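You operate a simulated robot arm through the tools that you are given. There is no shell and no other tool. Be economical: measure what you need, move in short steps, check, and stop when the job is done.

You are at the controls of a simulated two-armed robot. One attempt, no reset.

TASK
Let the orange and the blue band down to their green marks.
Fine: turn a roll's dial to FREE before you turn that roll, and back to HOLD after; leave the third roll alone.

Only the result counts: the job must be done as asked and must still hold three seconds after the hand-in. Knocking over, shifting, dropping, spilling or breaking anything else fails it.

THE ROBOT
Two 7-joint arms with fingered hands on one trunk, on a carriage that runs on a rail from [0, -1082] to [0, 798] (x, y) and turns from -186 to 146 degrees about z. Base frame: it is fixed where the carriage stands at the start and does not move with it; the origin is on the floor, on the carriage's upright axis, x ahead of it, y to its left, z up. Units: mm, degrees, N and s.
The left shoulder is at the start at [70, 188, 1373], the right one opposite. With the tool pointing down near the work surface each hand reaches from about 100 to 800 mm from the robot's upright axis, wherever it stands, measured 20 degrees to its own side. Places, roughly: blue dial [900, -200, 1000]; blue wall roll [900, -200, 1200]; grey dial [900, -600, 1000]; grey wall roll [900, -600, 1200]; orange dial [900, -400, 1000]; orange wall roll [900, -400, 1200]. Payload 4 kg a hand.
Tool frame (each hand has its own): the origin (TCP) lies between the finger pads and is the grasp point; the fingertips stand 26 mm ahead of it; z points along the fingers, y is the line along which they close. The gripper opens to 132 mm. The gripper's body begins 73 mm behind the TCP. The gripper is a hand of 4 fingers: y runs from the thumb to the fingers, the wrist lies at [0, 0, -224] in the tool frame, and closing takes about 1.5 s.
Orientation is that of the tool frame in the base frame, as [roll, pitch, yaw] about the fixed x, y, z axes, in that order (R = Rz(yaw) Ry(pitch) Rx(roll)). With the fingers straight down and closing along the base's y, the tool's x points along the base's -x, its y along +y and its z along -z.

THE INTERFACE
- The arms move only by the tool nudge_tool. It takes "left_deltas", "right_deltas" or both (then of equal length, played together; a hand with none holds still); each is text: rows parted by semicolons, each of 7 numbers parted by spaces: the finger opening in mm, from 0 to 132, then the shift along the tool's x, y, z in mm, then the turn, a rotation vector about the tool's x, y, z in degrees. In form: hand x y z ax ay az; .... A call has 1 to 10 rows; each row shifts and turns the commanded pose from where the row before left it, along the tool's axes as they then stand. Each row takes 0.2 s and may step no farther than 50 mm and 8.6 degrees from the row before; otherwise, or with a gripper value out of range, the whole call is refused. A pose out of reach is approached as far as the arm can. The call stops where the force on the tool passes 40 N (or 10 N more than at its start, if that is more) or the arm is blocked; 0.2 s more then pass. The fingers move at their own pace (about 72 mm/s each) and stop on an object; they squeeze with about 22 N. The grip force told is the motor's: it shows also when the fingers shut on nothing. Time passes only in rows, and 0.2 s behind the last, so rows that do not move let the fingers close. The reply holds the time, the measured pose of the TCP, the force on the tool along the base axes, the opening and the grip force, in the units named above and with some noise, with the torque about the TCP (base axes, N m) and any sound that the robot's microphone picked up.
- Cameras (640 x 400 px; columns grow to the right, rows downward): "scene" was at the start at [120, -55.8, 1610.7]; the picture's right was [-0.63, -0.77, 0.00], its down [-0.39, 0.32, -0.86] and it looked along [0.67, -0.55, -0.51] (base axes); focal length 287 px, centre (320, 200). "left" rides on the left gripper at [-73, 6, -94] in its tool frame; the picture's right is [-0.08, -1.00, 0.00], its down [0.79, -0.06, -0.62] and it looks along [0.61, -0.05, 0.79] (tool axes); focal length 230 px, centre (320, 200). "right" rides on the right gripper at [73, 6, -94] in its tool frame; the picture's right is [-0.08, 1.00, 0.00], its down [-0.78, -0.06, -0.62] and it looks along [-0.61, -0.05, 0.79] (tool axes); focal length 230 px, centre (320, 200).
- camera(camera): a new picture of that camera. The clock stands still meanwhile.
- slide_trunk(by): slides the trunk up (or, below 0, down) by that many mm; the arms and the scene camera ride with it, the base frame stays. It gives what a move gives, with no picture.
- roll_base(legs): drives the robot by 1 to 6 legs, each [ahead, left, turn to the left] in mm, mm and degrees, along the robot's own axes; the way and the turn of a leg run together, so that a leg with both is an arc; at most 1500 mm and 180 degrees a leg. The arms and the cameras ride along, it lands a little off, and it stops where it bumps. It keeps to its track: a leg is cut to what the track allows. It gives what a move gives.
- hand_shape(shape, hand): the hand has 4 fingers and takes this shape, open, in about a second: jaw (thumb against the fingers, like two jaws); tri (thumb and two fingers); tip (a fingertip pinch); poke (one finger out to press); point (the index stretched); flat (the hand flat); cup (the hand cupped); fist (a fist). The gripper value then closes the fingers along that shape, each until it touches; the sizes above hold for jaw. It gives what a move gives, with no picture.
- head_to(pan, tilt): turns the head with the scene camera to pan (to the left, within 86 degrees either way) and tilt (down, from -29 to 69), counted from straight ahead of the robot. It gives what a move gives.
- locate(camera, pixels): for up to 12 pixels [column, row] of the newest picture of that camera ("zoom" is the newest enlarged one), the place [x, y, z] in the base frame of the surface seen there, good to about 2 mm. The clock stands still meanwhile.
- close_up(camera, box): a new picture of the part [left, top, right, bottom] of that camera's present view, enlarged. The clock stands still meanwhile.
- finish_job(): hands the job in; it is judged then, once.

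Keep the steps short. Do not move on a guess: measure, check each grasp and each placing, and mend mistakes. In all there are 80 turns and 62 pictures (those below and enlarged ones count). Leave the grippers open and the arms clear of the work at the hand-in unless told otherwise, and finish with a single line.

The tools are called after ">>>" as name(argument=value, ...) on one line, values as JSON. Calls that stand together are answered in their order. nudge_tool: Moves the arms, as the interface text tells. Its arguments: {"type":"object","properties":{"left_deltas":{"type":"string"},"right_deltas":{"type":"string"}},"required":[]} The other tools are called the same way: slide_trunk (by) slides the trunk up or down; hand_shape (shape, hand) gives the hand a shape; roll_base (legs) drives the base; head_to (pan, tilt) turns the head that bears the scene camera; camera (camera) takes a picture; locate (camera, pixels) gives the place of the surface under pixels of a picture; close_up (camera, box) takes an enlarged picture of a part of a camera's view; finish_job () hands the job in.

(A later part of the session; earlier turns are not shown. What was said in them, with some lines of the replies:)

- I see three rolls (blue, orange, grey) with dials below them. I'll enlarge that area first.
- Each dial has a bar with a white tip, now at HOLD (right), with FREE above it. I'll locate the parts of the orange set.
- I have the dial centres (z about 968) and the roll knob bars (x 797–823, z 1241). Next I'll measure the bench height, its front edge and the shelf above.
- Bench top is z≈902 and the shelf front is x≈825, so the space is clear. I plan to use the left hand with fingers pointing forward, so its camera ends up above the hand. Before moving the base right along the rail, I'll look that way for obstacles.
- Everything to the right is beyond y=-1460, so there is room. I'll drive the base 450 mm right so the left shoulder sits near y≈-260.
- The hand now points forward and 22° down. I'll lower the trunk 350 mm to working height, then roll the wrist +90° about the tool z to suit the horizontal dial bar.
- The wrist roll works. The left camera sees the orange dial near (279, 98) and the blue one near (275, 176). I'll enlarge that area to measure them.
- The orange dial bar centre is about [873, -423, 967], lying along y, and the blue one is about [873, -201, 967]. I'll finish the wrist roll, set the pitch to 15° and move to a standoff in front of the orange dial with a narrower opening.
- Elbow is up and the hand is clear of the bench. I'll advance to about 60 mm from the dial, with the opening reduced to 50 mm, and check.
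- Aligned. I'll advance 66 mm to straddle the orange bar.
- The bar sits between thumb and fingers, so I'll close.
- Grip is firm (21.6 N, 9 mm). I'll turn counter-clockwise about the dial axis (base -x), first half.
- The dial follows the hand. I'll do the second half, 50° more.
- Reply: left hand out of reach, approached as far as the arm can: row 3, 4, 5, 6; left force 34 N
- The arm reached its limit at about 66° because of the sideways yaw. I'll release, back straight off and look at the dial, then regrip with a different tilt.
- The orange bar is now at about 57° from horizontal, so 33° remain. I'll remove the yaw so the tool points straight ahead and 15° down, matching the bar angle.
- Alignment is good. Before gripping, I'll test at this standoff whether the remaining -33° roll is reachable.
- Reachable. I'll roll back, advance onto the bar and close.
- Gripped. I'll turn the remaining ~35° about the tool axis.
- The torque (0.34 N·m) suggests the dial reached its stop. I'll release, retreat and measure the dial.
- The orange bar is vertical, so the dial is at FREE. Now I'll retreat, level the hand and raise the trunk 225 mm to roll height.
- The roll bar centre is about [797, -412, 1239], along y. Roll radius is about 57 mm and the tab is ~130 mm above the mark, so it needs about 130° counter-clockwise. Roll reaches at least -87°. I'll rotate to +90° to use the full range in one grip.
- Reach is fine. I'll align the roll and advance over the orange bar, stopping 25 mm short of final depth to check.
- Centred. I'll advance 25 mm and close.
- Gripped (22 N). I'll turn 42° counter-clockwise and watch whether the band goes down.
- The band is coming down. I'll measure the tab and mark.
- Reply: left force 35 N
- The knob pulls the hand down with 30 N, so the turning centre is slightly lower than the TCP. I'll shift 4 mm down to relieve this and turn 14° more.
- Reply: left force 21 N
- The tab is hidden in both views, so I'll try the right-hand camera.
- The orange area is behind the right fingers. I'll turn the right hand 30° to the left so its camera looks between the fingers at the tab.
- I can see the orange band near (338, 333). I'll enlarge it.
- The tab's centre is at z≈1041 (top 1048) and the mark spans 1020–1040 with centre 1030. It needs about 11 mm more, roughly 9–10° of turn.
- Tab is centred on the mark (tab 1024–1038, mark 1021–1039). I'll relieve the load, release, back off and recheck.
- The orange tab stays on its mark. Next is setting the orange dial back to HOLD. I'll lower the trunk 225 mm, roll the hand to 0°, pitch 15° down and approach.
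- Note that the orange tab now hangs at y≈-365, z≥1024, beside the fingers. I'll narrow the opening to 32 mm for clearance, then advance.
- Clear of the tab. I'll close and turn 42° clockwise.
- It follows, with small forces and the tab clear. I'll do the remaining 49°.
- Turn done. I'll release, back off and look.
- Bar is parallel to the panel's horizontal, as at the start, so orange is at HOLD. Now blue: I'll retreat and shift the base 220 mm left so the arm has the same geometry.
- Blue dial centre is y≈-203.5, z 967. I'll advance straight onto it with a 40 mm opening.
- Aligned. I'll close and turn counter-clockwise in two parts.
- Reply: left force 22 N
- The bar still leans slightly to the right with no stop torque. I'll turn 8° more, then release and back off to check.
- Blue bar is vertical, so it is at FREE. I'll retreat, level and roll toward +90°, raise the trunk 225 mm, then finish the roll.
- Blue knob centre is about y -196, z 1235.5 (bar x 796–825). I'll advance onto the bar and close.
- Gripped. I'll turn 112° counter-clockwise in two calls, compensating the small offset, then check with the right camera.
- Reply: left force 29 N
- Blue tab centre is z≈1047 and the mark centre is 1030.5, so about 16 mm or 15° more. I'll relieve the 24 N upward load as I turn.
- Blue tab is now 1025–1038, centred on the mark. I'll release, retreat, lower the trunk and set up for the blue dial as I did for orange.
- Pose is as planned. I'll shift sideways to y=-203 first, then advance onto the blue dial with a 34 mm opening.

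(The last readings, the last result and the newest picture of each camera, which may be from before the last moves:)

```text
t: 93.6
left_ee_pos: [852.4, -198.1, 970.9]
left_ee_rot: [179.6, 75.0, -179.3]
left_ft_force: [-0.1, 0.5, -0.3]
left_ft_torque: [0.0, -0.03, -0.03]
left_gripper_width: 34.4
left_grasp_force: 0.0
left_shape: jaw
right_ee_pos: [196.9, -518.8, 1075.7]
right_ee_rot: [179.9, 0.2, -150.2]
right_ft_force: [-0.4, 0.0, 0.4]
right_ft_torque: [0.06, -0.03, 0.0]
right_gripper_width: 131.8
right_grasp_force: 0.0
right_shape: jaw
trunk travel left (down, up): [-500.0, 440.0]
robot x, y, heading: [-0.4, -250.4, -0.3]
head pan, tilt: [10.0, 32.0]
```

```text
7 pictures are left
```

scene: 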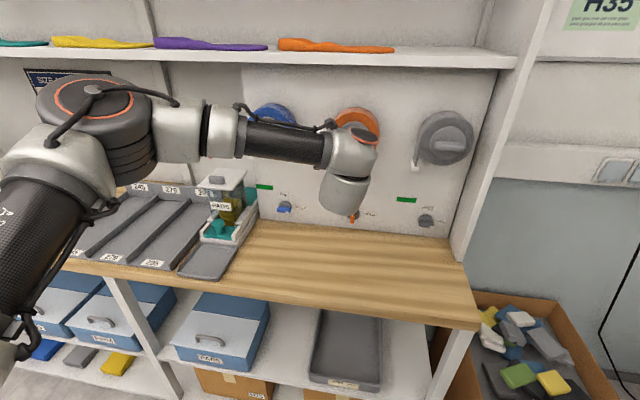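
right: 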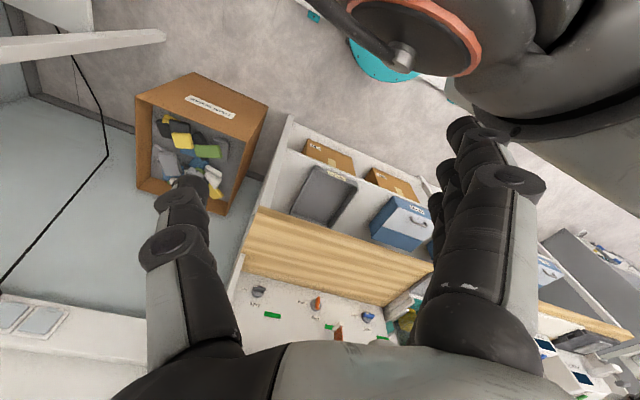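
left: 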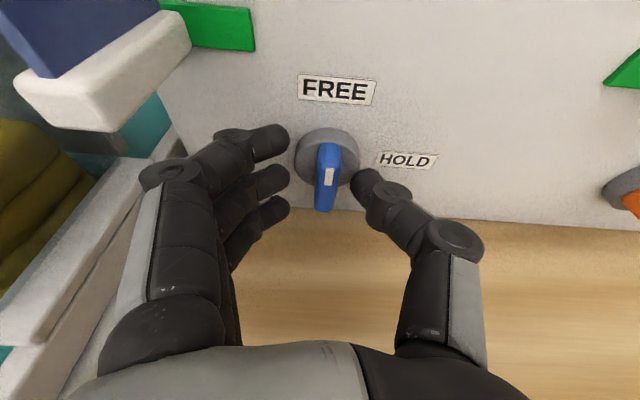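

The hand is a few mm left of centre, so I'll shift 3.5 mm right, close and turn clockwise 91°.

>>> nudge_tool(left_deltas="34 0 -3.5 0 0 0 0;0 0 0 0 0 0 0;0 0 0 0 0 0 0;0 0 0 0 0 0 0;0 0 0 0 0 0 0;0 0 0 0 0 0 7;0 0 0 0 0 0 7;0 0 0 0 0 0 7;0 0 0 0 0 0 7;0 0 0 0 0 0 7")

>>> nudge_tool(left_deltas="0 0 0 0 0 0 7;0 0 0 0 0 0 7;0 0 0 0 0 0 7;0 0 0 0 0 0 7;0 0 0 0 0 0 7;0 0 0 0 0 0 7;0 0 0 0 0 0 7;0 0 0 0 0 0 7;0 0 0 0 0 0 0")

>>> camera(camera="left")

```text
t: 95.8
left_ee_pos: [853.3, -203.6, 972.2]
left_ee_rot: [114.8, 52.2, 110.8]
left_ft_force: [-5.4, 2.2, 3.7]
left_ft_torque: [0.0, -0.11, 0.23]
left_gripper_width: 7.9
left_grasp_force: 22.3
left_shape: jaw
right_ee_pos: [195.8, -519.1, 1075.4]
right_ee_rot: [-180.0, 0.1, -150.3]
right_ft_force: [-0.3, 0.7, 0.4]
right_ft_torque: [0.06, 0.01, -0.01]
right_gripper_width: 131.7
right_grasp_force: 0.1
right_shape: jaw
trunk travel left (down, up): [-500.0, 440.0]
robot x, y, heading: [1.7, -247.7, -0.1]
head pan, tilt: [10.0, 32.0]
```

```text
t: 97.8
left_ee_pos: [853.2, -205.9, 971.5]
left_ee_rot: [105.0, -1.2, 90.5]
left_ft_force: [-3.0, -7.7, -1.5]
left_ft_torque: [-0.04, -0.08, 0.19]
left_gripper_width: 7.0
left_grasp_force: 22.2
left_shape: jaw
right_ee_pos: [197.6, -519.8, 1074.7]
right_ee_rot: [180.0, 0.2, -150.3]
right_ft_force: [0.3, 0.4, -0.5]
right_ft_torque: [-0.03, 0.0, 0.01]
right_gripper_width: 131.7
right_grasp_force: 0.0
right_shape: jaw
trunk travel left (down, up): [-500.0, 440.0]
robot x, y, heading: [-1.6, -246.5, -0.2]
head pan, tilt: [10.0, 32.0]
```

```text
6 pictures are left
```

left: 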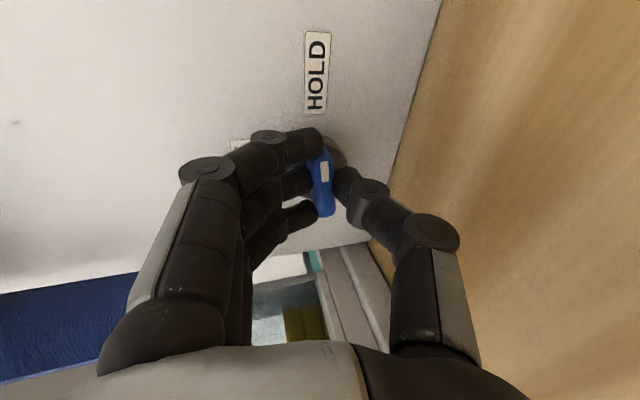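

I'll release, back off 75 mm and check.

>>> nudge_tool(left_deltas="36 0 0 0 0 0 0;36 0 0 0 0 0 0;36 0 0 0 0 0 0;36 0 0 -25 0 0 0;36 0 0 -25 0 0 0;36 0 0 -25 0 0 0")

>>> close_up(camera="left", box=[270, 80, 370, 170])

```text
t: 99.2
left_ee_pos: [779.4, -204.4, 990.4]
left_ee_rot: [105.0, -1.1, 90.7]
left_ft_force: [-0.8, -0.6, 0.2]
left_ft_torque: [0.01, 0.02, 0.02]
left_gripper_width: 35.6
left_grasp_force: 0.1
left_shape: jaw
right_ee_pos: [198.1, -519.8, 1076.3]
right_ee_rot: [-180.0, 0.2, -150.1]
right_ft_force: [-0.4, -0.5, 0.3]
right_ft_torque: [0.0, -0.03, 0.04]
right_gripper_width: 131.9
right_grasp_force: 0.0
right_shape: jaw
trunk travel left (down, up): [-500.0, 440.0]
robot x, y, heading: [-1.8, -250.5, -0.1]
head pan, tilt: [10.0, 32.0]
```

```text
4.44 times, centred on (320, 125) of left
```

zoom: 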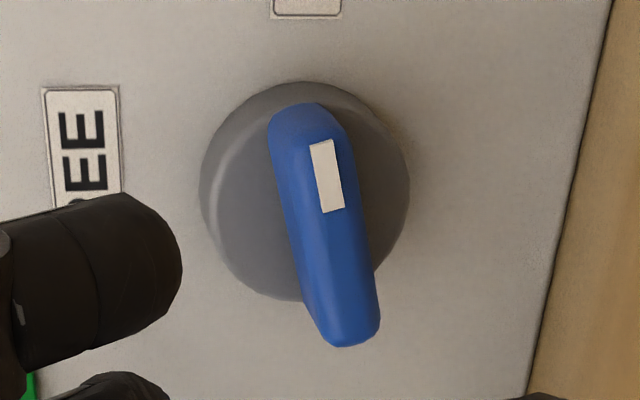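

The blue bar is about 8–9° short of HOLD compared with orange. I'll regrip at matching roll (-9°) and turn 10° more.

>>> nudge_tool(left_deltas="36 0 0 0 0 0 -8.5;36 0 0 25 0 0 0;36 0 0 25 0 0 0;36 0 0 25 0 0 0;36 0 0 0 0 0 0;0 0 0 0 0 0 0;0 0 0 0 0 0 0;0 0 0 0 0 0 0;0 0 0 0 0 0 0;0 0 0 0 0 0 0")

>>> nudge_tool(left_deltas="0 0 0 0 0 0 5;0 0 0 0 0 0 5;0 0 0 0 0 0 0;0 0 0 0 0 0 0;36 0 0 0 0 0 0;36 0 0 0 0 0 0;36 0 0 0 0 0 0;36 0 0 -25 0 0 0;36 0 0 -25 0 0 0;36 0 0 -25 0 0 0")

>>> close_up(camera="left", box=[270, 80, 370, 170])

```text
t: 101.4
left_ee_pos: [853.9, -204.4, 972.7]
left_ee_rot: [105.0, 7.3, 92.8]
left_ft_force: [1.7, -1.2, 1.6]
left_ft_torque: [-0.02, -0.31, -0.01]
left_gripper_width: 13.4
left_grasp_force: 22.1
left_shape: jaw
right_ee_pos: [197.3, -519.2, 1075.7]
right_ee_rot: [179.8, 0.1, -150.2]
right_ft_force: [-0.6, -0.3, -0.3]
right_ft_torque: [-0.01, 0.02, 0.03]
right_gripper_width: 131.5
right_grasp_force: 0.0
right_shape: jaw
trunk travel left (down, up): [-500.0, 440.0]
robot x, y, heading: [-0.8, -246.2, -0.1]
head pan, tilt: [10.0, 32.0]
```

```text
t: 103.6
left_ee_pos: [779.3, -205.9, 991.8]
left_ee_rot: [104.9, -2.4, 90.3]
left_ft_force: [-0.3, -0.5, -0.7]
left_ft_torque: [0.01, 0.01, 0.01]
left_gripper_width: 35.5
left_grasp_force: 0.1
left_shape: jaw
right_ee_pos: [197.1, -519.7, 1075.3]
right_ee_rot: [180.0, 0.1, -150.1]
right_ft_force: [0.4, 0.3, -0.7]
right_ft_torque: [0.0, 0.01, 0.0]
right_gripper_width: 132.0
right_grasp_force: 0.1
right_shape: jaw
trunk travel left (down, up): [-500.0, 440.0]
robot x, y, heading: [1.8, -247.1, -0.1]
head pan, tilt: [10.0, 32.0]
```

```text
4.44 times, centred on (320, 125) of left
```

zoom: 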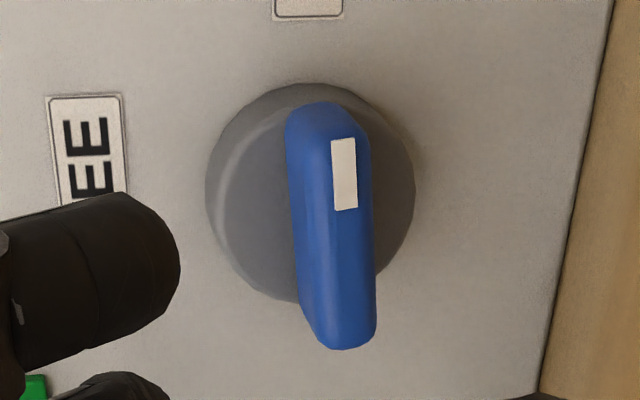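

>>> locate(camera="zoom", pixels=[[342, 142], [347, 205], [338, 160], [346, 320]])

>>> nudge_tool(left_deltas="60 0 0 -40 0 0 0;60 0 0 -40 0 0 0;60 0 0 -40 0 0 0;80 0 0 -40 0 0 0")

```text
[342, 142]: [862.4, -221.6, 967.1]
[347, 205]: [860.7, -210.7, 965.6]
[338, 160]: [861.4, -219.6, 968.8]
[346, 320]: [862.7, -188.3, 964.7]
```

```text
t: 104.6
left_ee_pos: [625.8, -207.6, 1035.2]
left_ee_rot: [104.9, -2.5, 90.3]
left_ft_force: [0.1, 0.9, -0.9]
left_ft_torque: [-0.01, -0.01, 0.01]
left_gripper_width: 79.5
left_grasp_force: 0.0
left_shape: jaw
right_ee_pos: [196.3, -519.7, 1074.8]
right_ee_rot: [-180.0, 0.1, -150.2]
right_ft_force: [0.2, 0.4, 0.2]
right_ft_torque: [0.02, -0.03, -0.02]
right_gripper_width: 131.8
right_grasp_force: 0.0
right_shape: jaw
trunk travel left (down, up): [-500.0, 440.0]
robot x, y, heading: [2.0, -248.6, -0.1]
head pan, tilt: [10.0, 32.0]
```

Both dials need a check against the untouched grey one. I'll compare all three in one scene close-up after moving the left arm back.

>>> nudge_tool(left_deltas="80 0 0 -45 0 0 0;80 0 0 -45 0 0 0;80 0 0 -45 0 0 0;80 0 0 -45 0 0 0")

>>> camera(camera="left")

```text
t: 105.6
left_ee_pos: [452.8, -212.8, 1078.6]
left_ee_rot: [104.9, -2.6, 90.3]
left_ft_force: [-0.5, 0.1, 0.1]
left_ft_torque: [-0.03, 0.01, 0.02]
left_gripper_width: 79.7
left_grasp_force: 0.1
left_shape: jaw
right_ee_pos: [196.8, -520.5, 1074.9]
right_ee_rot: [179.9, 0.2, -150.1]
right_ft_force: [0.0, 0.2, -0.2]
right_ft_torque: [0.02, 0.0, 0.0]
right_gripper_width: 131.7
right_grasp_force: 0.1
right_shape: jaw
trunk travel left (down, up): [-500.0, 440.0]
robot x, y, heading: [3.2, -247.0, -0.0]
head pan, tilt: [10.0, 32.0]
```

```text
3 pictures are left
```

left: 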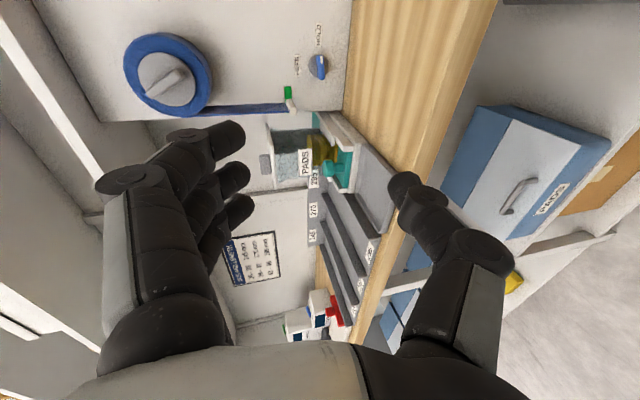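

Only blue is in view. I'll yaw the hand 34° right so that all three dials come into view.

>>> nudge_tool(left_deltas="80 0 0 0 0 -8.5 0;80 0 0 0 0 -8.5 0;80 0 0 0 0 -8.5 0;80 0 0 0 0 -8.5 0;80 0 0 0 0 0 0")

>>> close_up(camera="left", box=[240, 20, 400, 220])

```text
t: 106.8
left_ee_pos: [452.1, -211.8, 1078.3]
left_ee_rot: [103.8, 6.2, 57.4]
left_ft_force: [-0.7, -0.6, 0.3]
left_ft_torque: [0.02, 0.0, 0.01]
left_gripper_width: 79.5
left_grasp_force: 0.0
left_shape: jaw
right_ee_pos: [197.8, -520.6, 1076.2]
right_ee_rot: [179.9, 0.2, -150.3]
right_ft_force: [-0.3, 0.0, -0.7]
right_ft_torque: [0.01, -0.01, 0.0]
right_gripper_width: 132.1
right_grasp_force: 0.1
right_shape: jaw
trunk travel left (down, up): [-500.0, 440.0]
robot x, y, heading: [-1.8, -243.9, 0.1]
head pan, tilt: [10.0, 32.0]
```

```text
2.00 times, centred on (320, 120) of left
```

zoom: 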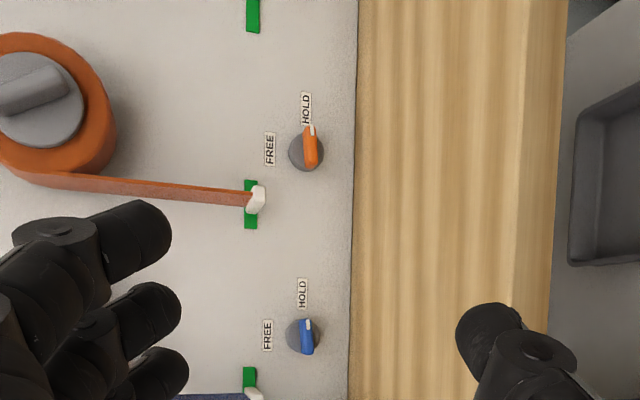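

>>> locate(camera="zoom", pixels=[[309, 130], [310, 140], [311, 150], [312, 160], [306, 325], [307, 333], [307, 342], [307, 350]])

```text
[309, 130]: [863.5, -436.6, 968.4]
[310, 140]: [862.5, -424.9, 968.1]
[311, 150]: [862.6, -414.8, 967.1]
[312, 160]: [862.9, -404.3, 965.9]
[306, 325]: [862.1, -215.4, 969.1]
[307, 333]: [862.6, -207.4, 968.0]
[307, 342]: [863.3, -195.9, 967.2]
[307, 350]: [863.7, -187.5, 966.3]
```

Both bars are within about 4–5° of horizontal, which matches their starting attitude within measuring error. Last, I'll check both tabs against their marks in the same picture.

>>> locate(camera="zoom", pixels=[[250, 203], [262, 195], [256, 203], [247, 188], [257, 188], [252, 393], [260, 393], [249, 375]])

```text
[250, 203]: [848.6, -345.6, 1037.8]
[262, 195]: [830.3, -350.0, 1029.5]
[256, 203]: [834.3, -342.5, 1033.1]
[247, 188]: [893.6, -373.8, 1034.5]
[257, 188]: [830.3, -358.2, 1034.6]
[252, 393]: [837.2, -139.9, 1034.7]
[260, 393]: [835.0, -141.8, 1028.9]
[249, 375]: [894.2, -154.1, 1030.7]
```

Both tabs sit on their marks. I'll open the left gripper fully, arms clear, and hand in.

>>> nudge_tool(left_deltas="132 0 0 -20 0 0 0;132 0 0 0 0 0 0;132 0 0 0 0 0 0")

>>> finish_job()

```text
t: 107.6
left_ee_pos: [435.6, -199.3, 1084.1]
left_ee_rot: [103.9, 6.1, 57.3]
left_ft_force: [-0.6, 1.1, 0.4]
left_ft_torque: [-0.02, -0.05, 0.03]
left_gripper_width: 131.8
left_grasp_force: 0.1
left_shape: jaw
right_ee_pos: [196.9, -518.2, 1075.9]
right_ee_rot: [-179.9, 0.1, -150.2]
right_ft_force: [0.0, 0.9, -0.1]
right_ft_torque: [0.01, 0.0, 0.01]
right_gripper_width: 131.6
right_grasp_force: 0.1
right_shape: jaw
trunk travel left (down, up): [-500.0, 440.0]
robot x, y, heading: [-1.7, -249.6, 0.0]
head pan, tilt: [10.0, 32.0]
```

```text
The job is handed in.
```

The orange and blue bands are down on their green marks, both dials are back at HOLD (each bar measured about 5° off exact horizontal), and the grey roll was left alone.
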